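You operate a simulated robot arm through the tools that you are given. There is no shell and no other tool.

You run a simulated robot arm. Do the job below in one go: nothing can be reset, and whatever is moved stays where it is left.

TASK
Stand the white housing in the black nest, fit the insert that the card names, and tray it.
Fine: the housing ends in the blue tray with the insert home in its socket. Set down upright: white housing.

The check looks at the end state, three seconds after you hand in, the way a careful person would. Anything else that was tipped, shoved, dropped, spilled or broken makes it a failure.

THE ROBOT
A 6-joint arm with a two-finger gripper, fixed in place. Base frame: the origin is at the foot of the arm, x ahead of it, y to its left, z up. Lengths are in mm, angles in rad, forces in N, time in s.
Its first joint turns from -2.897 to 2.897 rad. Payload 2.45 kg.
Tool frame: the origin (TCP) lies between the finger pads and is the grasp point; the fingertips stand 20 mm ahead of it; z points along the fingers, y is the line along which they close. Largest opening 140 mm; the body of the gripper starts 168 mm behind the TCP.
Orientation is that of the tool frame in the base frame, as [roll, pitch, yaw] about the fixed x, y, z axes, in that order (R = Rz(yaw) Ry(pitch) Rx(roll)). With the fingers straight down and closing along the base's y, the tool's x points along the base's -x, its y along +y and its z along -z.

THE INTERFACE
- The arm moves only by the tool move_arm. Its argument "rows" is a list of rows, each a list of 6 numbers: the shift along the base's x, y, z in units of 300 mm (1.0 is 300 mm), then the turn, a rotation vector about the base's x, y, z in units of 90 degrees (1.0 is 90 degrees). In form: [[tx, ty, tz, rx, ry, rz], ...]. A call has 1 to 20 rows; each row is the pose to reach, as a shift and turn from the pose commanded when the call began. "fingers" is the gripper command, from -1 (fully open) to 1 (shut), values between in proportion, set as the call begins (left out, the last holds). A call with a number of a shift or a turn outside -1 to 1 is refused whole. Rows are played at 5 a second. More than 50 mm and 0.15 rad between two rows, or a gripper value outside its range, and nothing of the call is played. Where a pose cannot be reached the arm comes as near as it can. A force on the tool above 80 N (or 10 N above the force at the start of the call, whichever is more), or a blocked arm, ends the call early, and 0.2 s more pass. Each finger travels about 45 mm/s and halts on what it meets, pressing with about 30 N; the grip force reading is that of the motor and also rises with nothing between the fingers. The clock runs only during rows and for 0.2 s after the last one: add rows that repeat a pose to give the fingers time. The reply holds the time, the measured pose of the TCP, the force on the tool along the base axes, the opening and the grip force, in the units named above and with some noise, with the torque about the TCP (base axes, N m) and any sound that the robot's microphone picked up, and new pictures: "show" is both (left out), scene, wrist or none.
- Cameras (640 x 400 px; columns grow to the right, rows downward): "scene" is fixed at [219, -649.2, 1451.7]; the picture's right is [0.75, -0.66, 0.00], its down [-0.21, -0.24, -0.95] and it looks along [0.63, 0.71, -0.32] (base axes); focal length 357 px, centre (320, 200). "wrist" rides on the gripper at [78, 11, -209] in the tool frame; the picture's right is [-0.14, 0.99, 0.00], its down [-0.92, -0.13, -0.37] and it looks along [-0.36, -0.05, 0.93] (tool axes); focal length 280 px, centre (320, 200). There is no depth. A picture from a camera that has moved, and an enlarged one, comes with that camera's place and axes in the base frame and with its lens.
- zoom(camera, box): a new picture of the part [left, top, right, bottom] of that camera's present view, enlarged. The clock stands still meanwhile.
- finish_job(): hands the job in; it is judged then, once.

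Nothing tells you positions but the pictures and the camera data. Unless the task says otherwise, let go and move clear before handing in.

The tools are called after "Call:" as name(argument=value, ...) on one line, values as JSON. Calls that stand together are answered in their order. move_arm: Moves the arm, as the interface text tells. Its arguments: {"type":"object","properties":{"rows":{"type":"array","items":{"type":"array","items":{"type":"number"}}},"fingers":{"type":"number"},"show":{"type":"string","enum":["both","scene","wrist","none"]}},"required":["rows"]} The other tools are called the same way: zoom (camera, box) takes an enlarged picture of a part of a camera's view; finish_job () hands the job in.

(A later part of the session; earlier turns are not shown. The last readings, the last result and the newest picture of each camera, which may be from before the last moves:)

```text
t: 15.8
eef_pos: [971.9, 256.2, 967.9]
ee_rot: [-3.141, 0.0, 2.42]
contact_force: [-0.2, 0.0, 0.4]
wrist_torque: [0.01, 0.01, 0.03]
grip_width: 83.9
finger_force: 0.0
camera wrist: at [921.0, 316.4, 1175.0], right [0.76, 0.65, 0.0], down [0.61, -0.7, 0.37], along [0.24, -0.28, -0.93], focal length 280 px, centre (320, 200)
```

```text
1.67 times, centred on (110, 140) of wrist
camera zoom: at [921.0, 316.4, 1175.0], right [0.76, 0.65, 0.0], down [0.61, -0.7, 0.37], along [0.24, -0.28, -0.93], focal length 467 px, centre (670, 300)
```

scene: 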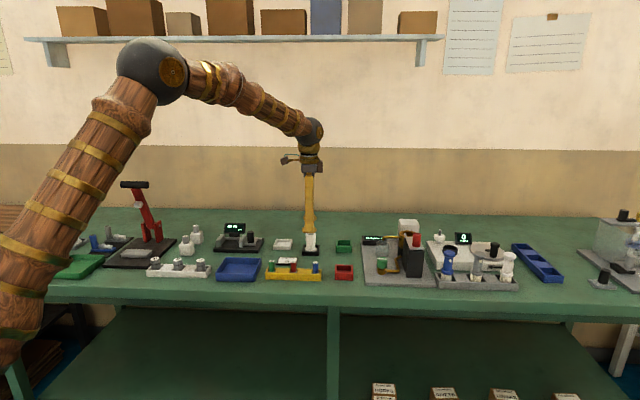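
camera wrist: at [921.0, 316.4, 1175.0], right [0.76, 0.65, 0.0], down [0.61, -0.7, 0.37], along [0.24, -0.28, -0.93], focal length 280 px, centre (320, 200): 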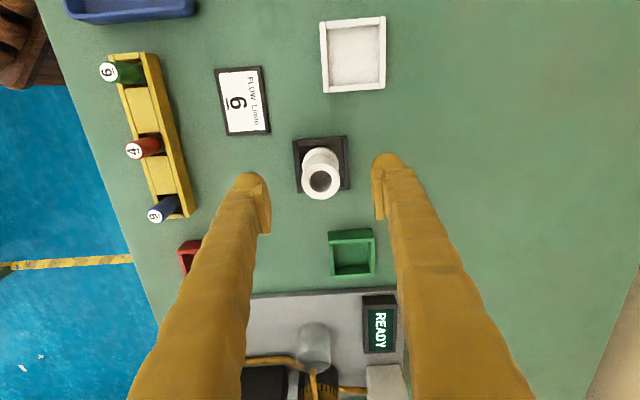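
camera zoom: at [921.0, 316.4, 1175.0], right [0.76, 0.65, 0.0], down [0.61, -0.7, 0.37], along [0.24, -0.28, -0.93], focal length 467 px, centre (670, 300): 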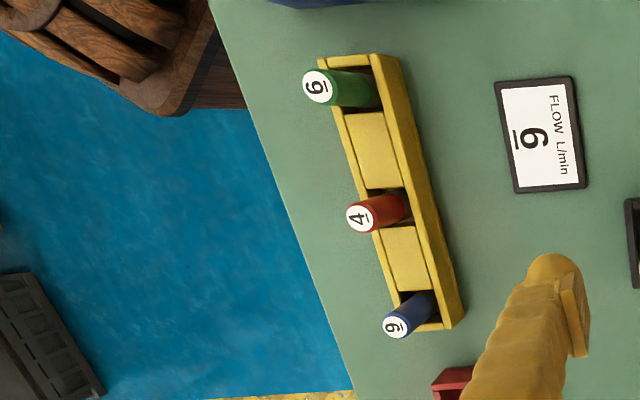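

The housing stands upright and centred in the black nest. Next I'll move above the green insert marked 6.

Call:
move_arm(rows=[[0, 0, 0.07, 0, 0, 0], [-0.14, -0.033, 0.1, 0, 0, 0], [-0.28, -0.066, 0.1, 0, 0, 0], [-0.42, -0.1, 0.1, 0, 0, 0], [-0.55, -0.131, 0.1, 0, 0, 0], [-0.675, -0.161, 0.07, 0, 0, 0], [-0.675, -0.161, 0.0, 0, 0, 0], [-0.675, -0.161, 0.0, 0, 0, 0], [-0.675, -0.161, 0.0, 0, 0, 0]])

Call:
zoom(camera="wrist", box=[240, 110, 400, 210])

Call:
zoom(camera="scene", box=[240, 230, 320, 280])

```text
t: 17.8
eef_pos: [768.7, 207.7, 967.8]
ee_rot: [3.141, -0.001, 2.42]
contact_force: [-0.8, 0.1, 0.3]
wrist_torque: [-0.04, 0.0, 0.0]
grip_width: 83.9
finger_force: 0.0
camera wrist: at [718.1, 268.6, 1174.2], right [0.76, 0.65, 0.0], down [0.61, -0.7, 0.37], along [0.24, -0.28, -0.93], focal length 280 px, centre (320, 200)
```

scene: 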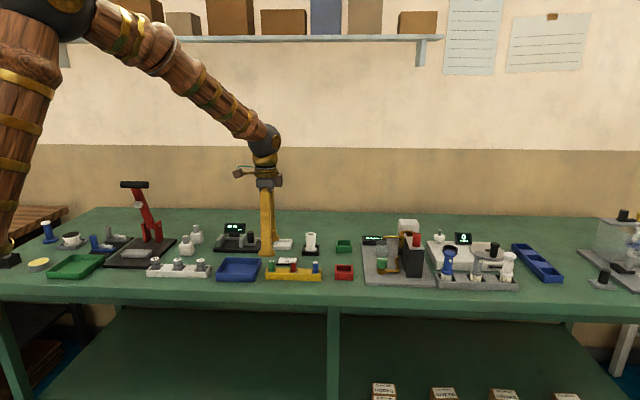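
wrist: 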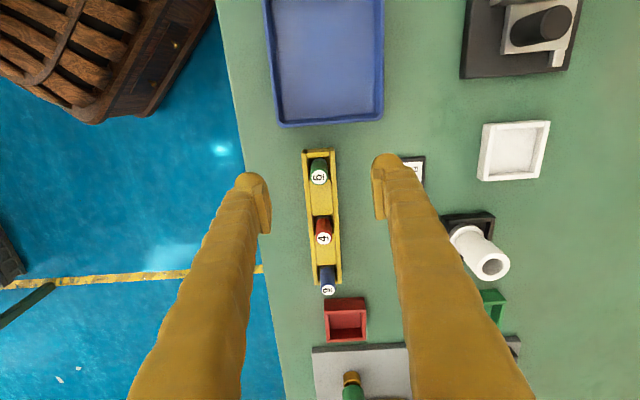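

```text
4.00 times, centred on (320, 160) of wrist
camera zoom: at [718.1, 268.6, 1174.2], right [0.76, 0.65, 0.0], down [0.61, -0.7, 0.37], along [0.24, -0.28, -0.93], focal length 1122 px, centre (320, 360)
```

zoom: 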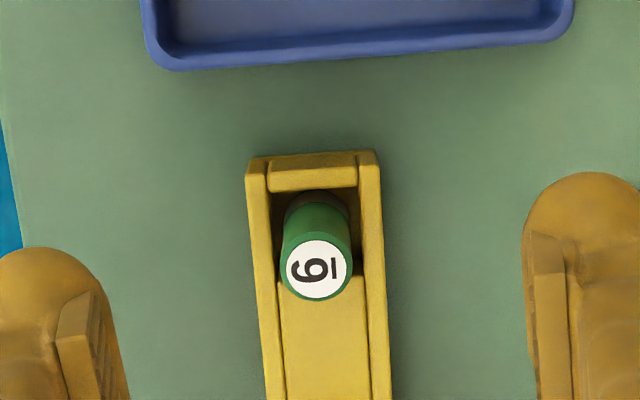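

```text
8.00 times, centred on (280, 255) of scene
camera zoom: at [219.0, -649.2, 1451.7], right [0.75, -0.66, 0.0], down [-0.21, -0.24, -0.95], along [0.63, 0.71, -0.32], focal length 2853 px, centre (640, -240)
```

zoom: 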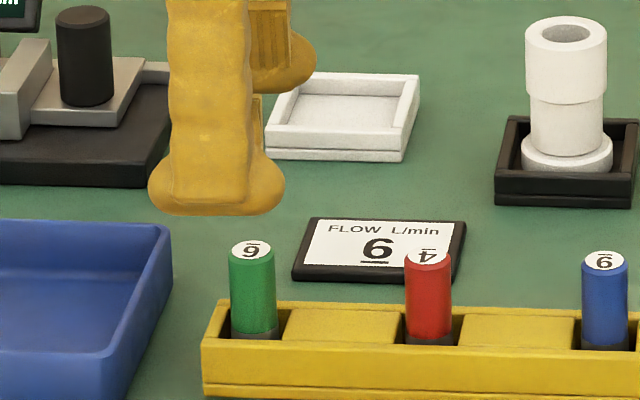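

The green insert is nearly below the tool, with its top at about z 907 and the rack rim near 871. I'll correct about 2 mm, lower so the fingertips stay above the rack, and check before closing.

Call:
move_arm(rows=[[0.001, -0.007, -0.08, 0, 0, 0], [0.001, -0.007, -0.16, 0, 0, 0], [0.001, -0.007, -0.21, 0, 0, 0], [0.001, -0.007, -0.225, 0, 0, 0], [0.001, -0.007, -0.225, 0, 0, 0]])

Call:
zoom(camera="wrist", box=[240, 130, 400, 230])

Call:
zoom(camera="scene", box=[240, 230, 320, 280])

```text
t: 19.0
eef_pos: [772.3, 205.5, 899.6]
ee_rot: [-3.141, 0.001, 2.418]
contact_force: [-0.2, 0.1, -0.4]
wrist_torque: [-0.02, 0.01, 0.0]
grip_width: 83.9
finger_force: 0.1
camera wrist: at [720.3, 265.7, 1106.0], right [0.76, 0.65, 0.0], down [0.61, -0.7, 0.37], along [0.24, -0.28, -0.93], focal length 280 px, centre (320, 200)
```

scene: 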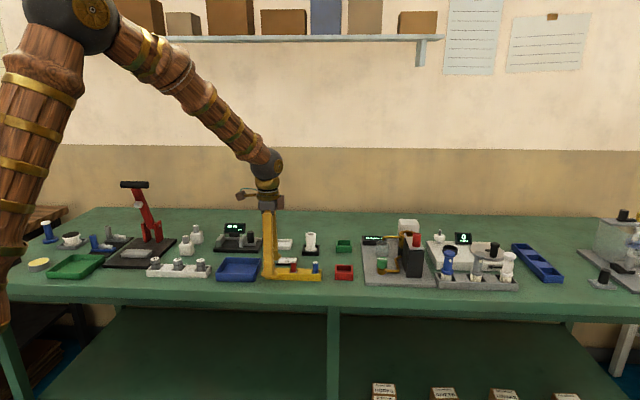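
wrist: 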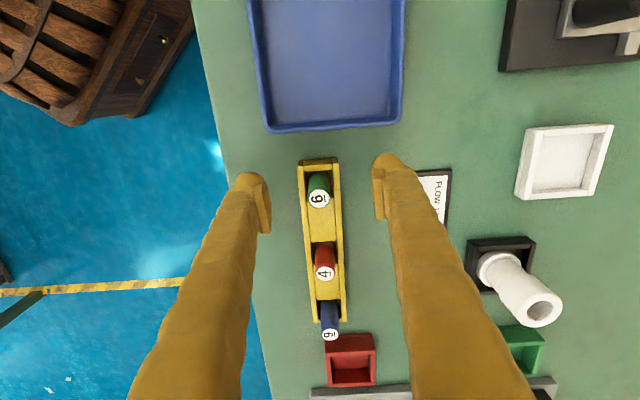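

```text
4.00 times, centred on (320, 180) of wrist
camera zoom: at [720.3, 265.7, 1106.0], right [0.76, 0.65, 0.0], down [0.61, -0.7, 0.37], along [0.24, -0.28, -0.93], focal length 1122 px, centre (320, 280)
```

zoom: 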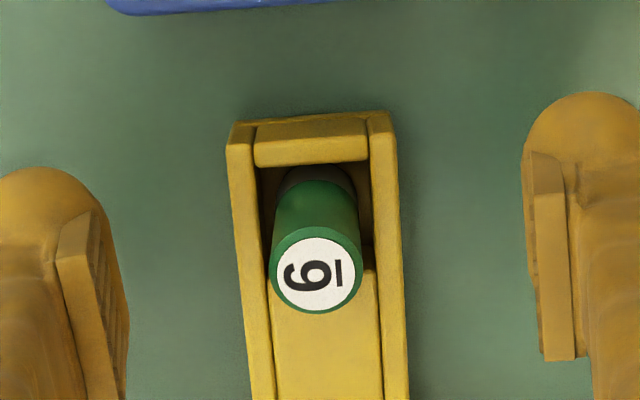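

```text
8.00 times, centred on (280, 255) of scene
camera zoom: at [219.0, -649.2, 1451.7], right [0.75, -0.66, 0.0], down [-0.21, -0.24, -0.95], along [0.63, 0.71, -0.32], focal length 2853 px, centre (640, -240)
```

zoom: 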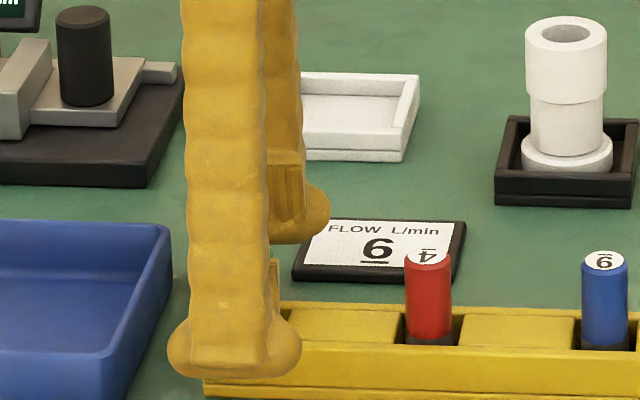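

The view is good; I'll nudge 1.5 mm to centre on the insert and close.

Call:
move_arm(rows=[[-0.005, 0.001, 0, 0, 0, 0], [-0.005, 0.001, 0, 0, 0, 0]], show="none")

Call:
move_arm(rows=[[0, 0, 0, 0, 0, 0], [0, 0, 0, 0, 0, 0], [0, 0, 0, 0, 0, 0], [0, 0, 0, 0, 0, 0], [0, 0, 0, 0, 0, 0], [0, 0, 0, 0, 0, 0]], fingers=1)

Call:
zoom(camera="wrist", box=[240, 130, 400, 230])

```text
t: 19.6
eef_pos: [771.0, 206.0, 900.2]
ee_rot: [3.141, -0.001, 2.42]
contact_force: [-0.1, 0.0, 0.4]
wrist_torque: [0.03, -0.01, 0.02]
grip_width: 84.1
finger_force: 0.1
```

```text
t: 21.0
eef_pos: [769.8, 205.7, 898.8]
ee_rot: [-3.141, 0.001, 2.42]
contact_force: [-0.2, 1.2, 0.9]
wrist_torque: [-0.02, 0.0, 0.0]
grip_width: 14.7
finger_force: 29.9
camera wrist: at [718.5, 266.1, 1106.3], right [0.76, 0.65, 0.0], down [0.61, -0.7, 0.37], along [0.24, -0.28, -0.93], focal length 280 px, centre (320, 200)
```

scene: 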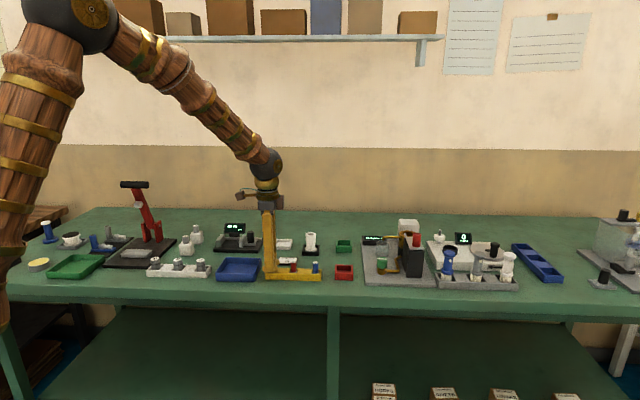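
wrist: 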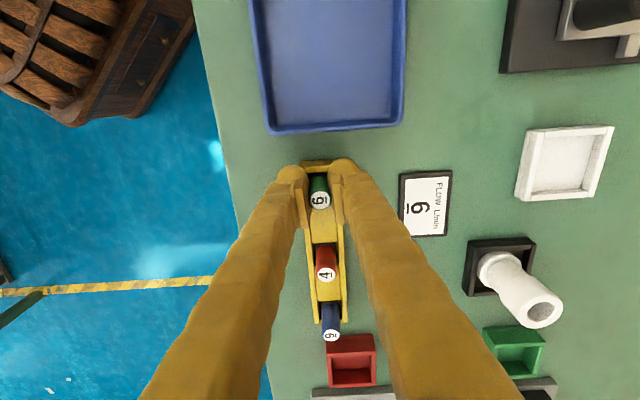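

```text
4.00 times, centred on (320, 180) of wrist
camera zoom: at [718.5, 266.1, 1106.3], right [0.76, 0.65, 0.0], down [0.61, -0.7, 0.37], along [0.24, -0.28, -0.93], focal length 1122 px, centre (320, 280)
```

zoom: 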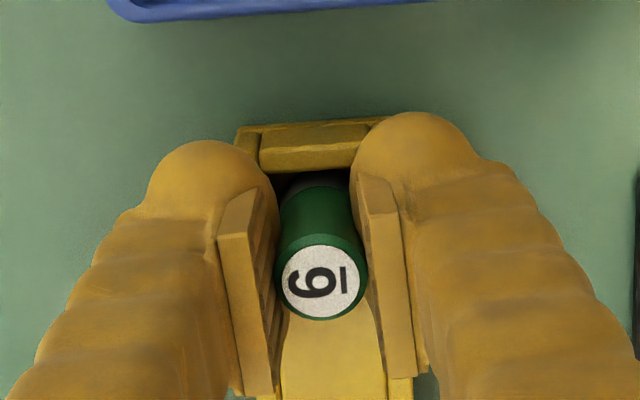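

The grip reads 14.7 mm, but the insert looks about 18 mm wide. I'll zoom in on the contact before lifting.

Call:
zoom(camera="wrist", box=[290, 165, 350, 215])

Call:
zoom(camera="scene", box=[255, 240, 303, 285])

```text
8.00 times, centred on (320, 190) of wrist
camera zoom: at [718.5, 266.1, 1106.3], right [0.76, 0.65, 0.0], down [0.61, -0.7, 0.37], along [0.24, -0.28, -0.93], focal length 2243 px, centre (320, 280)
```

zoom: 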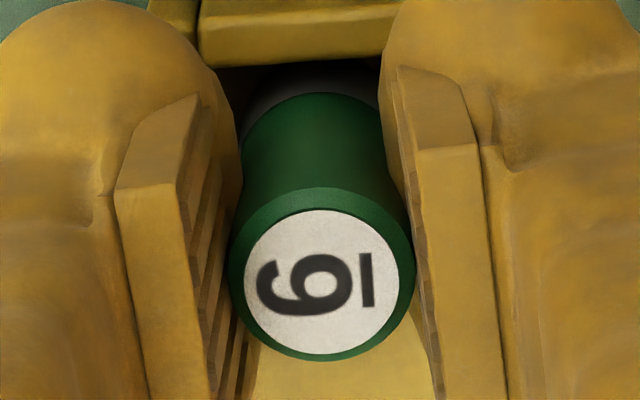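

```text
8.89 times, centred on (279, 262) of scene
camera zoom: at [219.0, -649.2, 1451.7], right [0.75, -0.66, 0.0], down [-0.21, -0.24, -0.95], along [0.63, 0.71, -0.32], focal length 3170 px, centre (684, -356)
```

zoom: 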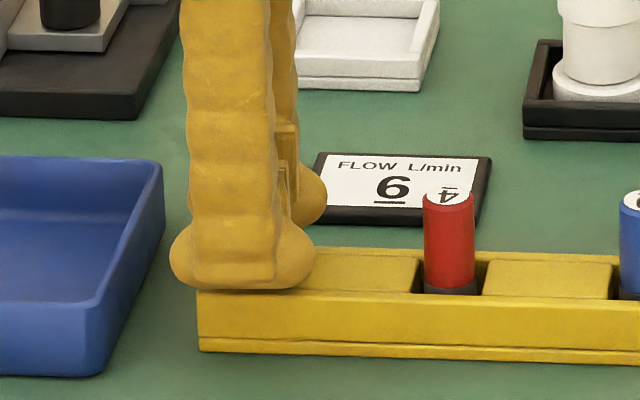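

The pads are on the insert. I'll lift straight up, check the hold, and carry it over the housing.

Call:
move_arm(rows=[[0, 0, 0.04, 0, 0, 0], [0, 0, 0.1, 0, 0, 0], [0, 0, 0.2, 0, 0, 0], [0, 0, 0.32, 0, 0, 0], [0, 0, 0.32, 0, 0, 0]])

Call:
zoom(camera="wrist", box=[290, 165, 350, 215])

Call:
zoom(camera="scene", box=[240, 225, 304, 275])

```text
t: 22.2
eef_pos: [767.4, 205.2, 997.2]
ee_rot: [3.14, 0.001, 2.418]
contact_force: [-0.3, 0.1, 0.4]
wrist_torque: [0.0, 0.01, 0.03]
grip_width: 14.9
finger_force: 30.1
camera wrist: at [716.2, 266.7, 1203.4], right [0.76, 0.65, 0.0], down [0.61, -0.7, 0.37], along [0.24, -0.28, -0.93], focal length 280 px, centre (320, 200)
```

scene: 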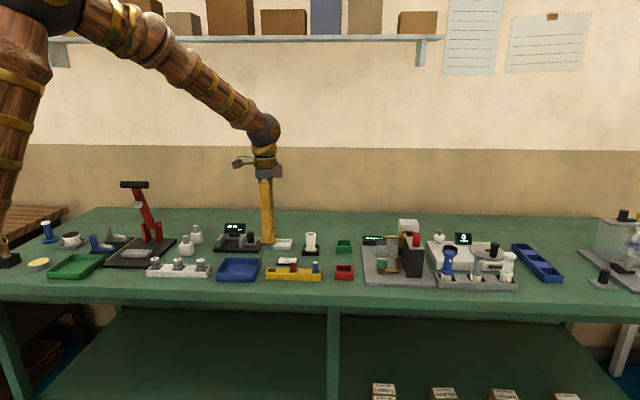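
wrist: 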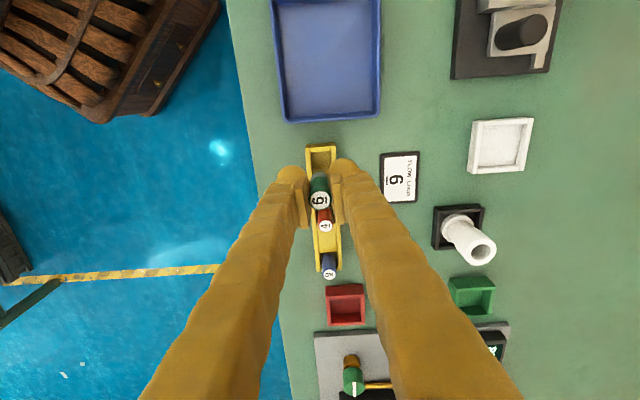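

```text
8.00 times, centred on (320, 190) of wrist
camera zoom: at [716.2, 266.7, 1203.4], right [0.76, 0.65, 0.0], down [0.61, -0.7, 0.37], along [0.24, -0.28, -0.93], focal length 2243 px, centre (320, 280)
```

zoom: 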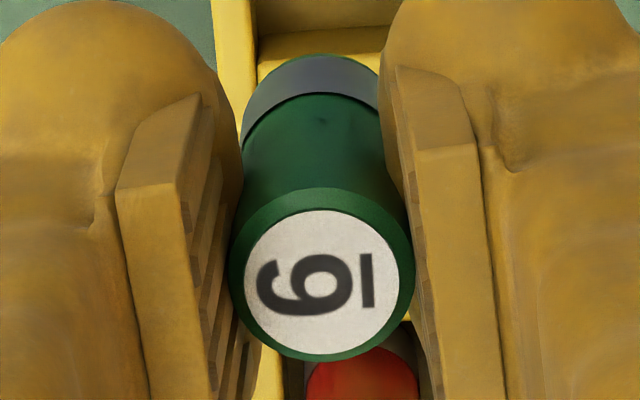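

```text
8.00 times, centred on (272, 250) of scene
camera zoom: at [219.0, -649.2, 1451.7], right [0.75, -0.66, 0.0], down [-0.21, -0.24, -0.95], along [0.63, 0.71, -0.32], focal length 2853 px, centre (704, -200)
```

zoom: 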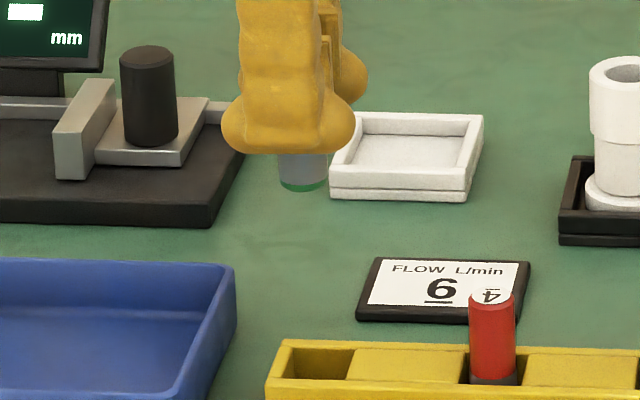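

The insert is held; its lower end is about 42 mm below the TCP. Next I'll carry it over the housing socket.

Call:
move_arm(rows=[[0.137, 0.033, 0, 0, 0, 0], [0.274, 0.066, 0, 0, 0, 0], [0.41, 0.098, 0, 0, 0, 0], [0.547, 0.131, 0, 0, 0, 0], [0.684, 0.164, 0, 0, 0, 0], [0.684, 0.164, 0, 0, 0, 0], [0.684, 0.164, -0.04, 0, 0, 0], [0.684, 0.164, -0.05, 0, 0, 0], [0.684, 0.164, -0.05, 0, 0, 0]])

Call:
zoom(camera="wrist", box=[270, 135, 370, 215])

Call:
zoom(camera="scene", box=[294, 215, 326, 240])

```text
t: 24.2
eef_pos: [975.8, 254.4, 979.6]
ee_rot: [-3.141, -0.001, 2.419]
contact_force: [0.3, -0.6, 0.1]
wrist_torque: [0.0, -0.03, 0.05]
grip_width: 14.5
finger_force: 29.5
camera wrist: at [924.7, 313.8, 1185.8], right [0.76, 0.65, 0.0], down [0.61, -0.7, 0.37], along [0.24, -0.28, -0.93], focal length 280 px, centre (320, 200)
```

scene: 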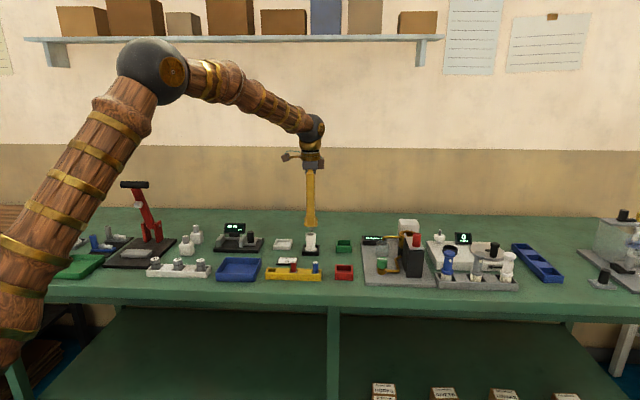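
wrist: 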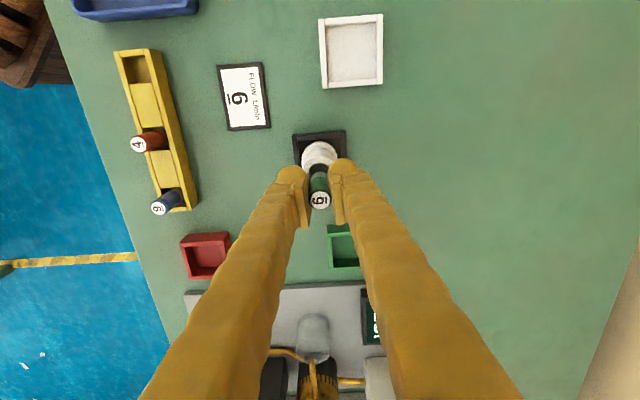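

```text
5.00 times, centred on (320, 175) of wrist
camera zoom: at [924.7, 313.8, 1185.8], right [0.76, 0.65, 0.0], down [0.61, -0.7, 0.37], along [0.24, -0.28, -0.93], focal length 1402 px, centre (320, 325)
```

zoom: 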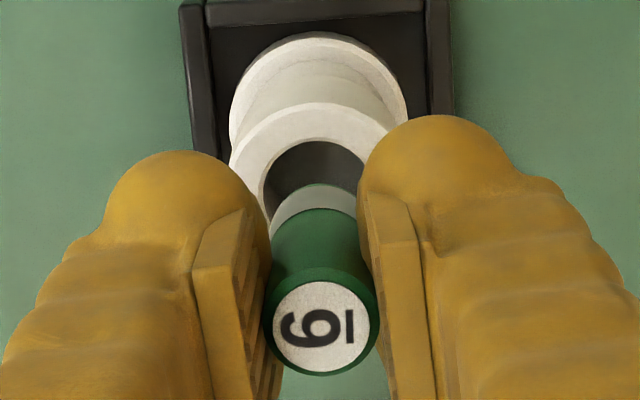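

```text
16.00 times, centred on (310, 228) of scene
camera zoom: at [219.0, -649.2, 1451.7], right [0.75, -0.66, 0.0], down [-0.21, -0.24, -0.95], along [0.63, 0.71, -0.32], focal length 5706 px, centre (480, -240)
```

zoom: 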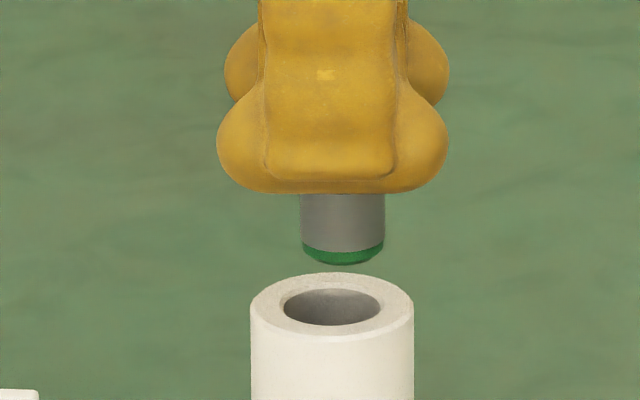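

In the scene view the insert sits about 2.5 mm too far to scene-right and 0.5 mm off in the other axis. I'll correct both, lower partway and re-check.

Call:
move_arm(rows=[[-0.0077, 0.0045, 0, 0, 0, 0], [-0.0077, 0.0045, -0.02, 0, 0, 0], [-0.0077, 0.0045, -0.03, 0, 0, 0], [-0.0077, 0.0045, -0.03, 0, 0, 0]], show="none")

Call:
zoom(camera="wrist", box=[280, 145, 360, 205])

Call:
zoom(camera="scene", box=[294, 215, 326, 240])

```text
t: 25.2
eef_pos: [973.0, 255.7, 968.2]
ee_rot: [-3.141, 0.001, 2.419]
contact_force: [0.5, 0.9, -1.1]
wrist_torque: [0.01, 0.0, 0.0]
grip_width: 14.4
finger_force: 29.9
```

```text
6.67 times, centred on (320, 175) of wrist
camera zoom: at [921.6, 316.8, 1176.6], right [0.76, 0.65, 0.0], down [0.61, -0.7, 0.37], along [0.24, -0.28, -0.93], focal length 1869 px, centre (320, 367)
```

zoom: 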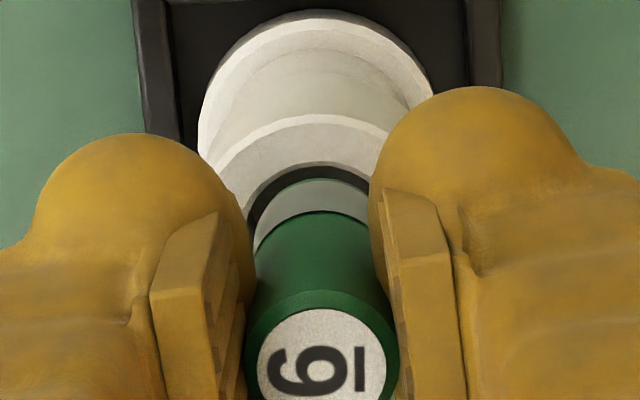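

```text
16.00 times, centred on (310, 228) of scene
camera zoom: at [219.0, -649.2, 1451.7], right [0.75, -0.66, 0.0], down [-0.21, -0.24, -0.95], along [0.63, 0.71, -0.32], focal length 5706 px, centre (480, -240)
```

zoom: 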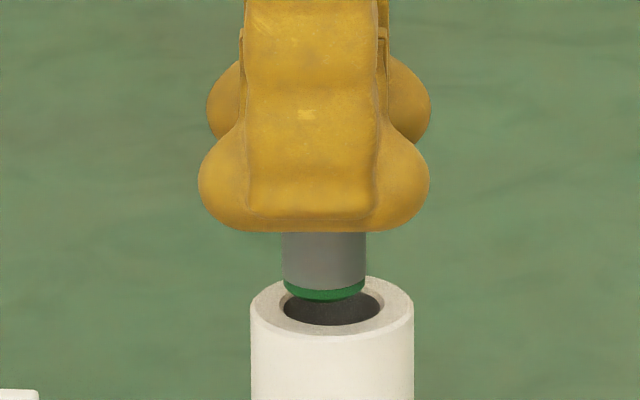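

Cross-axis alignment is good, and the scene view shows about 1.4 mm still to go toward scene-right. I'll hold first to let the arm settle, then measure again.

Call:
move_arm(rows=[[0, 0, 0, 0, 0, 0], [0, 0, 0, 0, 0, 0], [0, 0, 0, 0, 0, 0]], show="none")

Call:
zoom(camera="scene", box=[294, 215, 326, 240])

```text
t: 26.0
eef_pos: [972.1, 255.9, 968.6]
ee_rot: [3.141, 0.001, 2.419]
contact_force: [0.9, 0.0, 0.3]
wrist_torque: [-0.01, -0.02, 0.02]
grip_width: 14.4
finger_force: 29.2
```

```text
16.00 times, centred on (310, 228) of scene
camera zoom: at [219.0, -649.2, 1451.7], right [0.75, -0.66, 0.0], down [-0.21, -0.24, -0.95], along [0.63, 0.71, -0.32], focal length 5706 px, centre (480, -240)
```

zoom: 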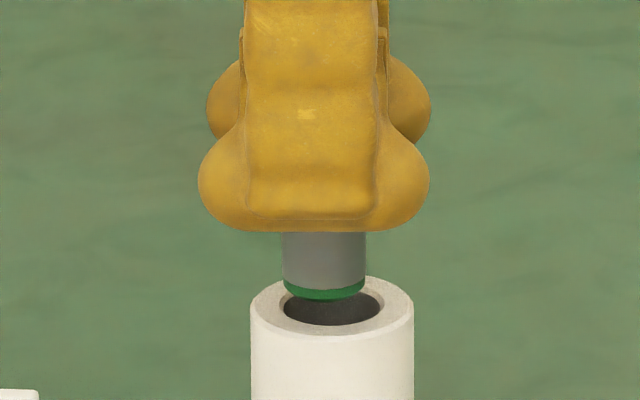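

Call:
move_arm(rows=[[0.0038, -0.0033, 0, 0, 0, 0], [0.0038, -0.0033, 0, 0, 0, 0]], show="none")

Call:
zoom(camera="scene", box=[294, 215, 326, 240])

Call:
zoom(camera="wrist", box=[290, 150, 350, 200])

```text
t: 26.6
eef_pos: [973.6, 254.8, 970.5]
ee_rot: [-3.14, 0.001, 2.419]
contact_force: [0.3, -0.1, -0.6]
wrist_torque: [0.0, -0.02, 0.02]
grip_width: 14.3
finger_force: 30.0
```

```text
16.00 times, centred on (310, 228) of scene
camera zoom: at [219.0, -649.2, 1451.7], right [0.75, -0.66, 0.0], down [-0.21, -0.24, -0.95], along [0.63, 0.71, -0.32], focal length 5706 px, centre (480, -240)
```

zoom: 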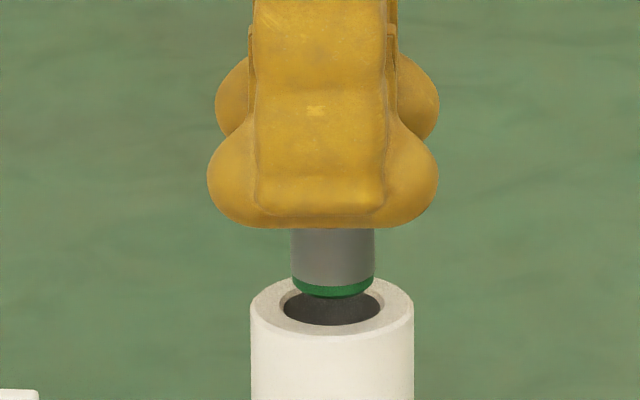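

```text
8.00 times, centred on (320, 175) of wrist
camera zoom: at [923.3, 315.7, 1177.3], right [0.76, 0.65, 0.0], down [0.61, -0.7, 0.37], along [0.24, -0.28, -0.93], focal length 2243 px, centre (320, 400)
```

zoom: 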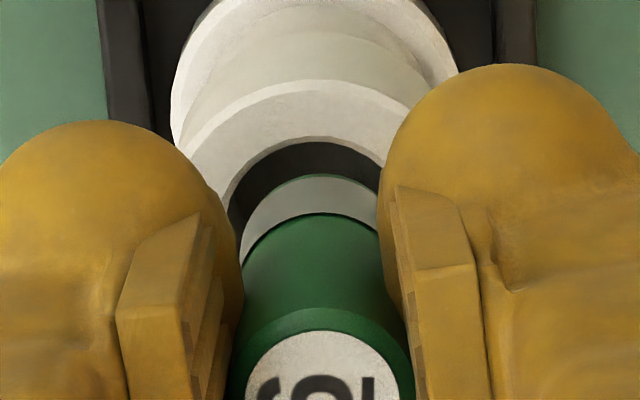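

The insert is aligned to within about 0.4 mm, and the radial clearance is about 1.3 mm. I'll trim slightly and begin lowering in steps while watching forces.

Call:
move_arm(rows=[[-0.0015, 0, -0.01, 0, 0, 0], [-0.0015, 0, -0.02, 0, 0, 0], [-0.0015, 0, -0.03, 0, 0, 0], [-0.0015, 0, -0.03, 0, 0, 0]], show="none")

Call:
zoom(camera="scene", box=[294, 215, 326, 240])

Call:
zoom(camera="wrist", box=[290, 150, 350, 200])

```text
t: 27.6
eef_pos: [973.7, 255.3, 963.0]
ee_rot: [-3.141, 0.0, 2.419]
contact_force: [-0.2, -0.1, -0.1]
wrist_torque: [0.02, 0.04, -0.02]
grip_width: 15.2
finger_force: 29.8
```

```text
16.00 times, centred on (310, 228) of scene
camera zoom: at [219.0, -649.2, 1451.7], right [0.75, -0.66, 0.0], down [-0.21, -0.24, -0.95], along [0.63, 0.71, -0.32], focal length 5706 px, centre (480, -240)
```

zoom: 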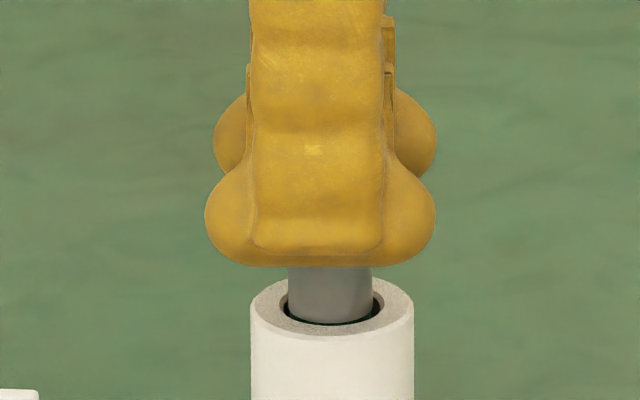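

```text
8.00 times, centred on (320, 175) of wrist
camera zoom: at [922.3, 315.4, 1168.7], right [0.76, 0.65, 0.0], down [0.61, -0.7, 0.37], along [0.24, -0.28, -0.93], focal length 2243 px, centre (320, 400)
```

zoom: 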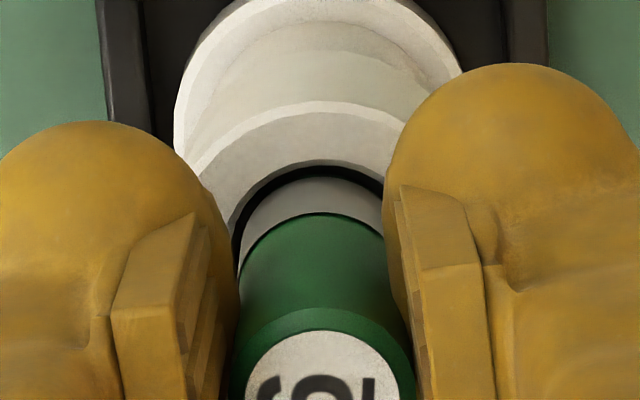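

The insert tip is entering the socket, centred, with no force. I'll continue lowering.

Call:
move_arm(rows=[[0, 0, -0.007, 0, 0, 0], [0, 0, -0.014, 0, 0, 0], [0, 0, -0.021, 0, 0, 0], [0, 0, -0.028, 0, 0, 0], [0, 0, -0.028, 0, 0, 0]], show="none")

Call:
zoom(camera="scene", box=[294, 215, 326, 240])

```text
t: 28.8
eef_pos: [974.0, 254.3, 953.2]
ee_rot: [-3.141, -0.001, 2.42]
contact_force: [0.1, -0.6, -0.6]
wrist_torque: [0.0, -0.03, 0.01]
grip_width: 15.7
finger_force: 28.8
```

```text
16.00 times, centred on (310, 228) of scene
camera zoom: at [219.0, -649.2, 1451.7], right [0.75, -0.66, 0.0], down [-0.21, -0.24, -0.95], along [0.63, 0.71, -0.32], focal length 5706 px, centre (480, -240)
```

zoom: 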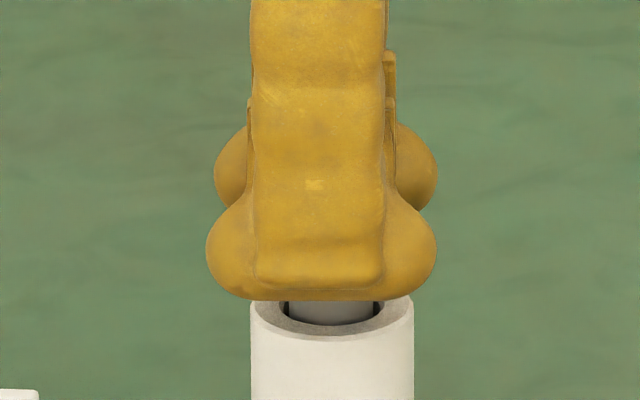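

Call:
move_arm(rows=[[0, 0, -0.006, 0, 0, 0], [0, 0, -0.012, 0, 0, 0], [0, 0, -0.018, 0, 0, 0], [0, 0, -0.024, 0, 0, 0], [0, 0, -0.024, 0, 0, 0]])

Call:
zoom(camera="scene", box=[294, 215, 326, 240])

Call:
zoom(camera="wrist", box=[290, 165, 350, 215])

```text
t: 30.0
eef_pos: [973.7, 256.5, 946.9]
ee_rot: [3.141, 0.0, 2.418]
contact_force: [0.3, 0.9, 0.8]
wrist_torque: [-0.01, -0.02, 0.02]
grip_width: 15.5
finger_force: 30.3
camera wrist: at [922.5, 315.8, 1153.7], right [0.76, 0.65, 0.0], down [0.61, -0.7, 0.37], along [0.24, -0.28, -0.93], focal length 280 px, centre (320, 200)
```

scene: 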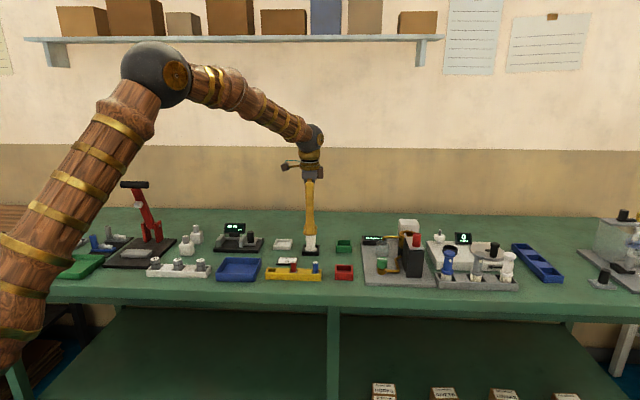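
wrist: 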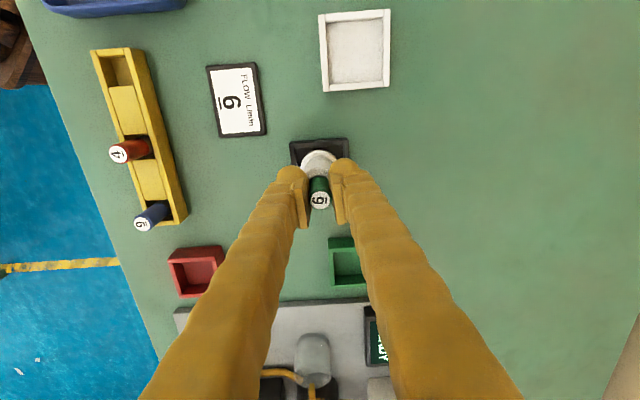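

```text
16.00 times, centred on (310, 228) of scene
camera zoom: at [219.0, -649.2, 1451.7], right [0.75, -0.66, 0.0], down [-0.21, -0.24, -0.95], along [0.63, 0.71, -0.32], focal length 5706 px, centre (480, -240)
```

zoom: 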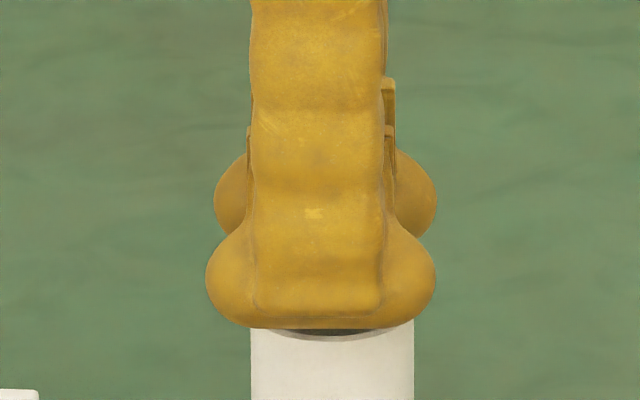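

```text
8.00 times, centred on (320, 190) of wrist
camera zoom: at [922.5, 315.8, 1153.7], right [0.76, 0.65, 0.0], down [0.61, -0.7, 0.37], along [0.24, -0.28, -0.93], focal length 2243 px, centre (320, 280)
```

zoom: 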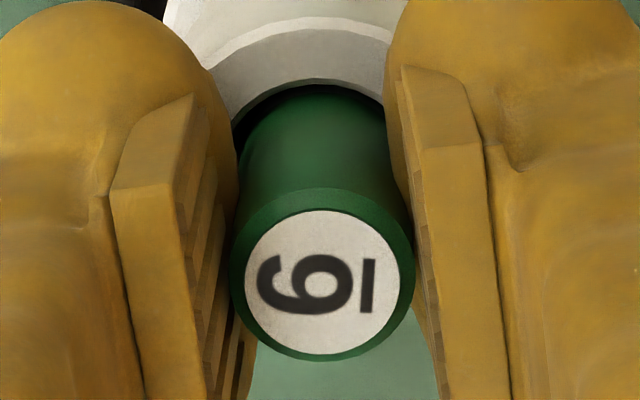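

The insert is about 17 mm into the bore and guided, with the fingertips almost at the rim. I'll release it, rise and look.

Call:
move_arm(rows=[[0, 0, 0, 0, 0, 0], [0, 0, 0, 0, 0, 0], [0, 0, 0, 0, 0, 0], [0, 0, 0.0, 0, 0, 0], [0, 0, 0.1, 0, 0, 0], [0, 0, 0.2, 0, 0, 0], [0, 0, 0.2, 0, 0, 0]], fingers=0.0)

Call:
zoom(camera="scene", box=[286, 215, 334, 255])

Call:
zoom(camera="wrist", box=[280, 130, 360, 190])

```text
t: 31.6
eef_pos: [972.3, 255.2, 1006.5]
ee_rot: [3.141, 0.0, 2.418]
contact_force: [0.3, -0.8, 0.3]
wrist_torque: [-0.01, 0.0, 0.01]
grip_width: 69.9
finger_force: 0.0
camera wrist: at [921.0, 316.3, 1212.9], right [0.76, 0.65, 0.0], down [0.61, -0.7, 0.37], along [0.24, -0.28, -0.93], focal length 280 px, centre (320, 200)
```

scene: 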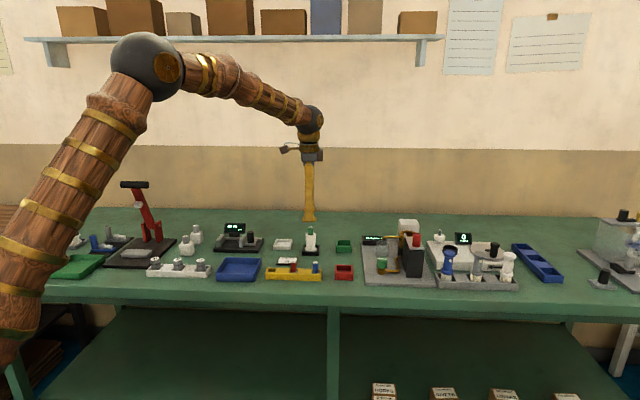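
wrist: 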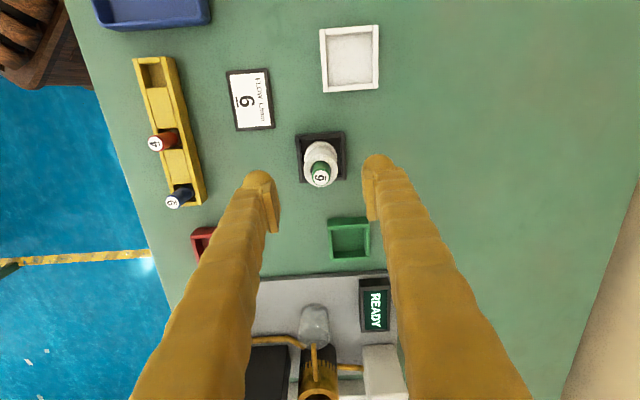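

```text
10.00 times, centred on (310, 235) of scene
camera zoom: at [219.0, -649.2, 1451.7], right [0.75, -0.66, 0.0], down [-0.21, -0.24, -0.95], along [0.63, 0.71, -0.32], focal length 3566 px, centre (420, -150)
```

zoom: 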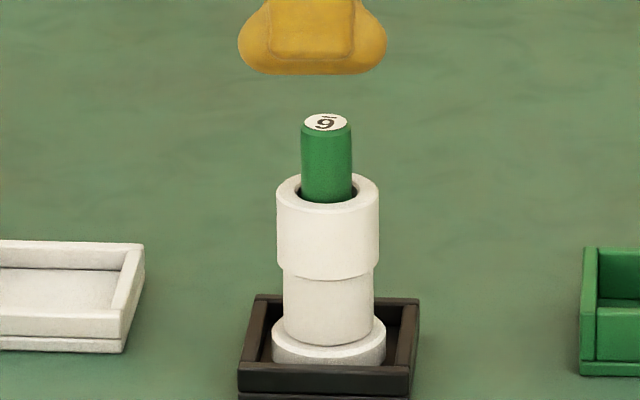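

```text
6.67 times, centred on (320, 160) of wrist
camera zoom: at [921.0, 316.3, 1212.9], right [0.76, 0.65, 0.0], down [0.61, -0.7, 0.37], along [0.24, -0.28, -0.93], focal length 1869 px, centre (320, 467)
```

zoom: 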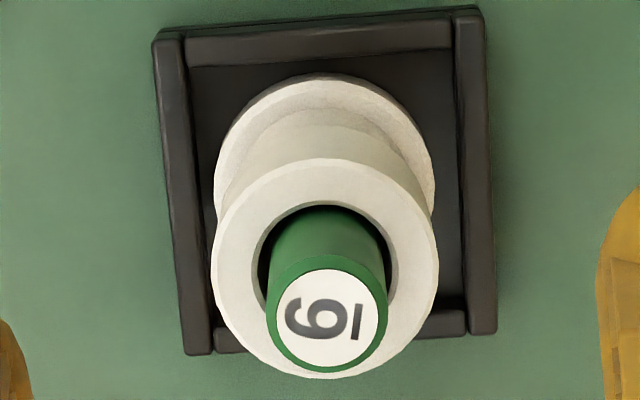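

The insert is stuck about 28 mm proud of the rim, presumably on a friction seal, so it needs pushing home. I'll close the fingers above it and press down on its top, watching force and sound.

Call:
move_arm(rows=[[0, 0, 0, 0, 0, 0], [0, 0, 0, 0, 0, 0], [0, 0, 0, 0, 0, 0], [0, 0, 0, 0, 0, 0], [0, 0, 0, 0, 0, 0], [0, 0, -0.04, 0, 0, 0], [0, 0, -0.08, 0, 0, 0], [0, 0, -0.1, 0, 0, 0], [0, 0, -0.1, 0, 0, 0]], fingers=1)

Call:
zoom(camera="scene", box=[294, 210, 326, 235])

Call:
zoom(camera="wrist", box=[280, 145, 360, 205])

```text
t: 33.6
eef_pos: [972.1, 255.9, 975.0]
ee_rot: [3.14, -0.001, 2.42]
contact_force: [-0.1, -0.3, -1.3]
wrist_torque: [-0.04, -0.03, 0.01]
grip_width: 0.0
finger_force: 29.3
camera wrist: at [921.2, 315.5, 1182.2], right [0.76, 0.65, 0.0], down [0.61, -0.7, 0.37], along [0.24, -0.28, -0.93], focal length 280 px, centre (320, 200)
```

scene: 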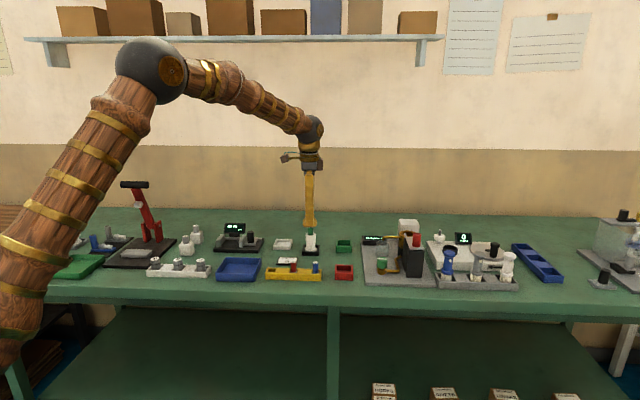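
wrist: 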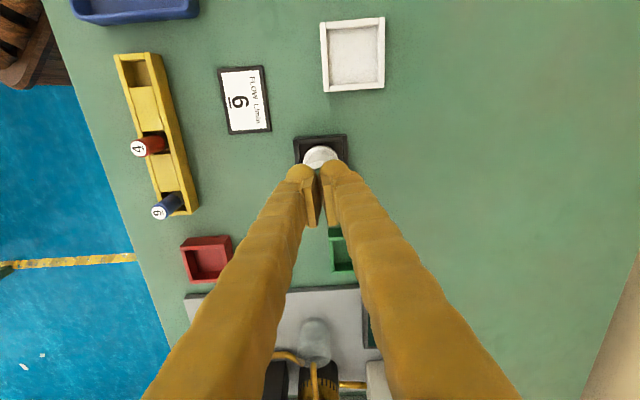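

```text
16.00 times, centred on (310, 222) of scene
camera zoom: at [219.0, -649.2, 1451.7], right [0.75, -0.66, 0.0], down [-0.21, -0.24, -0.95], along [0.63, 0.71, -0.32], focal length 5706 px, centre (480, -160)
```

zoom: 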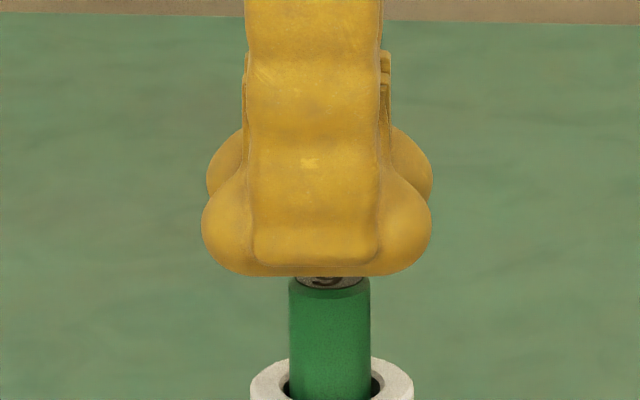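

```text
6.67 times, centred on (320, 175) of wrist
camera zoom: at [921.2, 315.5, 1182.2], right [0.76, 0.65, 0.0], down [0.61, -0.7, 0.37], along [0.24, -0.28, -0.93], focal length 1869 px, centre (320, 367)
```

zoom: 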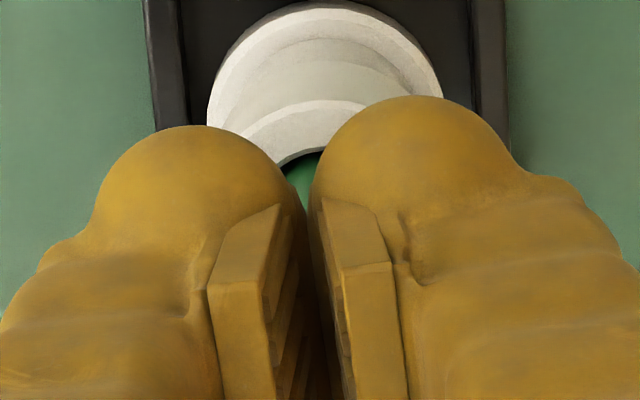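

The closed fingertips are just above the insert top and centred. Now I'll press down in small steps.

Call:
move_arm(rows=[[0, 0, -0.005, 0, 0, 0], [0, 0, -0.01, 0, 0, 0], [0, 0, -0.015, 0, 0, 0], [0, 0, -0.02, 0, 0, 0], [0, 0, -0.02, 0, 0, 0]], show="none")

Call:
zoom(camera="scene", box=[294, 210, 326, 235])

```text
t: 34.8
eef_pos: [973.0, 254.7, 969.7]
ee_rot: [3.141, 0.001, 2.419]
contact_force: [-0.4, -0.5, 0.3]
wrist_torque: [0.02, 0.03, 0.0]
grip_width: 0.1
finger_force: 29.2
```

```text
16.00 times, centred on (310, 222) of scene
camera zoom: at [219.0, -649.2, 1451.7], right [0.75, -0.66, 0.0], down [-0.21, -0.24, -0.95], along [0.63, 0.71, -0.32], focal length 5706 px, centre (480, -160)
```

zoom: 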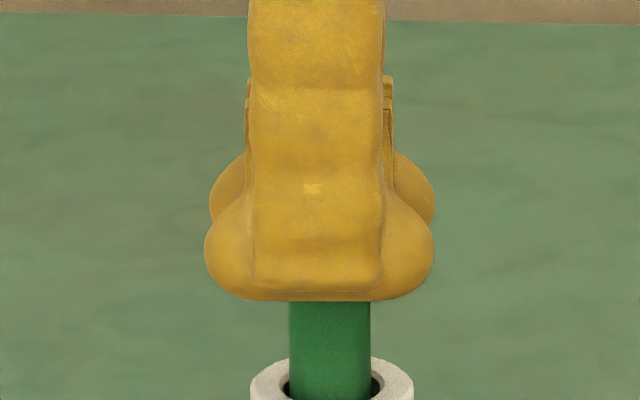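

Call:
move_arm(rows=[[0, 0, -0.005, 0, 0, 0], [0, 0, -0.01, 0, 0, 0], [0, 0, -0.015, 0, 0, 0], [0, 0, -0.015, 0, 0, 0]], show="none")

Call:
zoom(camera="scene", box=[294, 210, 326, 235])

```text
t: 35.8
eef_pos: [973.5, 254.5, 967.8]
ee_rot: [3.137, 0.002, 2.42]
contact_force: [0.0, 1.1, 27.4]
wrist_torque: [0.05, -0.06, -0.03]
grip_width: 6.1
finger_force: 29.4
```

```text
16.00 times, centred on (310, 222) of scene
camera zoom: at [219.0, -649.2, 1451.7], right [0.75, -0.66, 0.0], down [-0.21, -0.24, -0.95], along [0.63, 0.71, -0.32], focal length 5706 px, centre (480, -160)
```

zoom: 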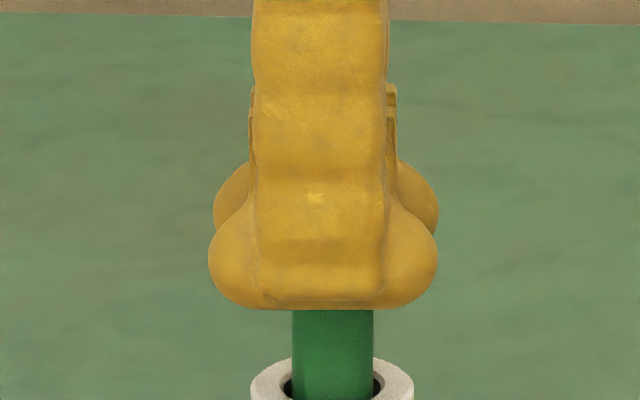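

The fingers are being wedged apart: the opening reads 6 mm at 27 N. I'll back off and check the insert's state before pushing another way.

Call:
move_arm(rows=[[0, 0, 0.02, 0, 0, 0], [0, 0, 0.06, 0, 0, 0], [0, 0, 0.14, 0, 0, 0], [0, 0, 0.14, 0, 0, 0]])

Call:
zoom(camera="scene", box=[286, 215, 334, 255])

Call:
zoom(camera="wrist", box=[270, 130, 370, 200])

```text
t: 36.8
eef_pos: [973.6, 255.0, 1007.5]
ee_rot: [-3.141, -0.001, 2.419]
contact_force: [0.5, 0.4, -0.2]
wrist_torque: [0.02, 0.04, 0.02]
grip_width: 0.0
finger_force: 29.4
camera wrist: at [922.5, 314.4, 1214.1], right [0.76, 0.65, 0.0], down [0.61, -0.7, 0.37], along [0.24, -0.28, -0.93], focal length 280 px, centre (320, 200)
```

scene: 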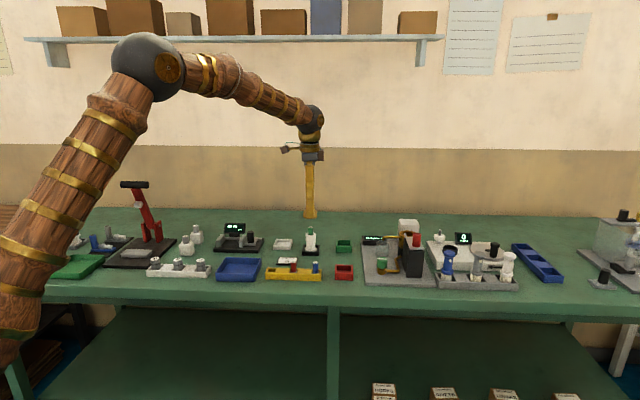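
wrist: 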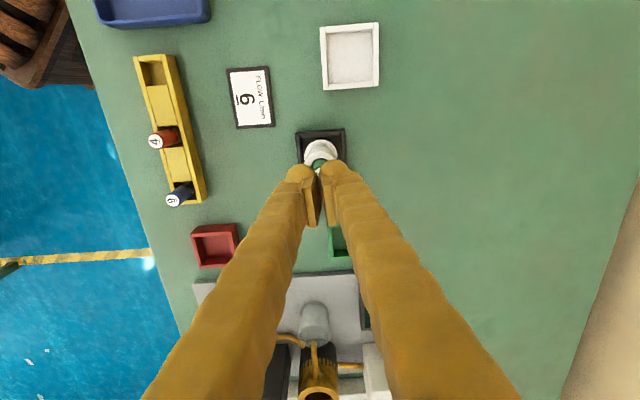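

```text
10.00 times, centred on (310, 235) of scene
camera zoom: at [219.0, -649.2, 1451.7], right [0.75, -0.66, 0.0], down [-0.21, -0.24, -0.95], along [0.63, 0.71, -0.32], focal length 3566 px, centre (420, -150)
```

zoom: 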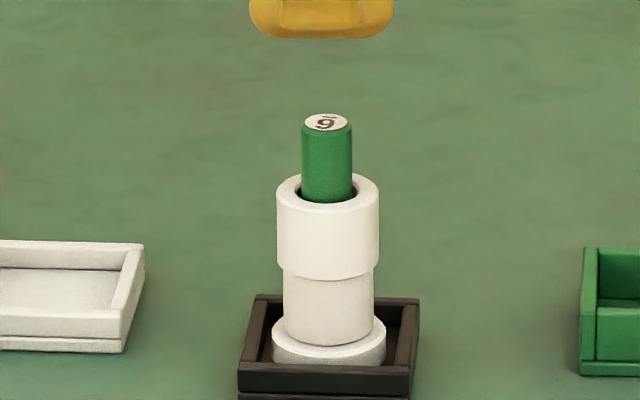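

```text
5.71 times, centred on (320, 165) of wrist
camera zoom: at [922.5, 314.4, 1214.1], right [0.76, 0.65, 0.0], down [0.61, -0.7, 0.37], along [0.24, -0.28, -0.93], focal length 1602 px, centre (320, 400)
```

zoom: 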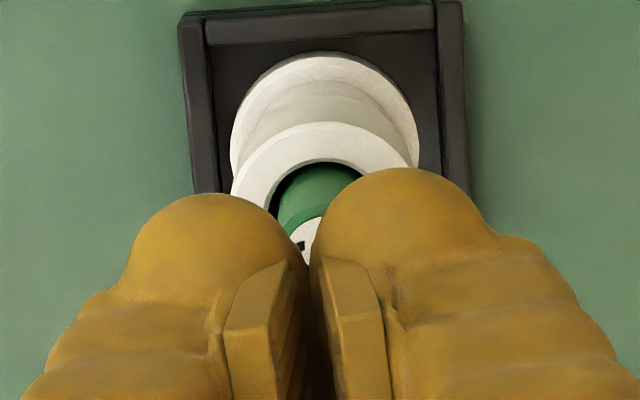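

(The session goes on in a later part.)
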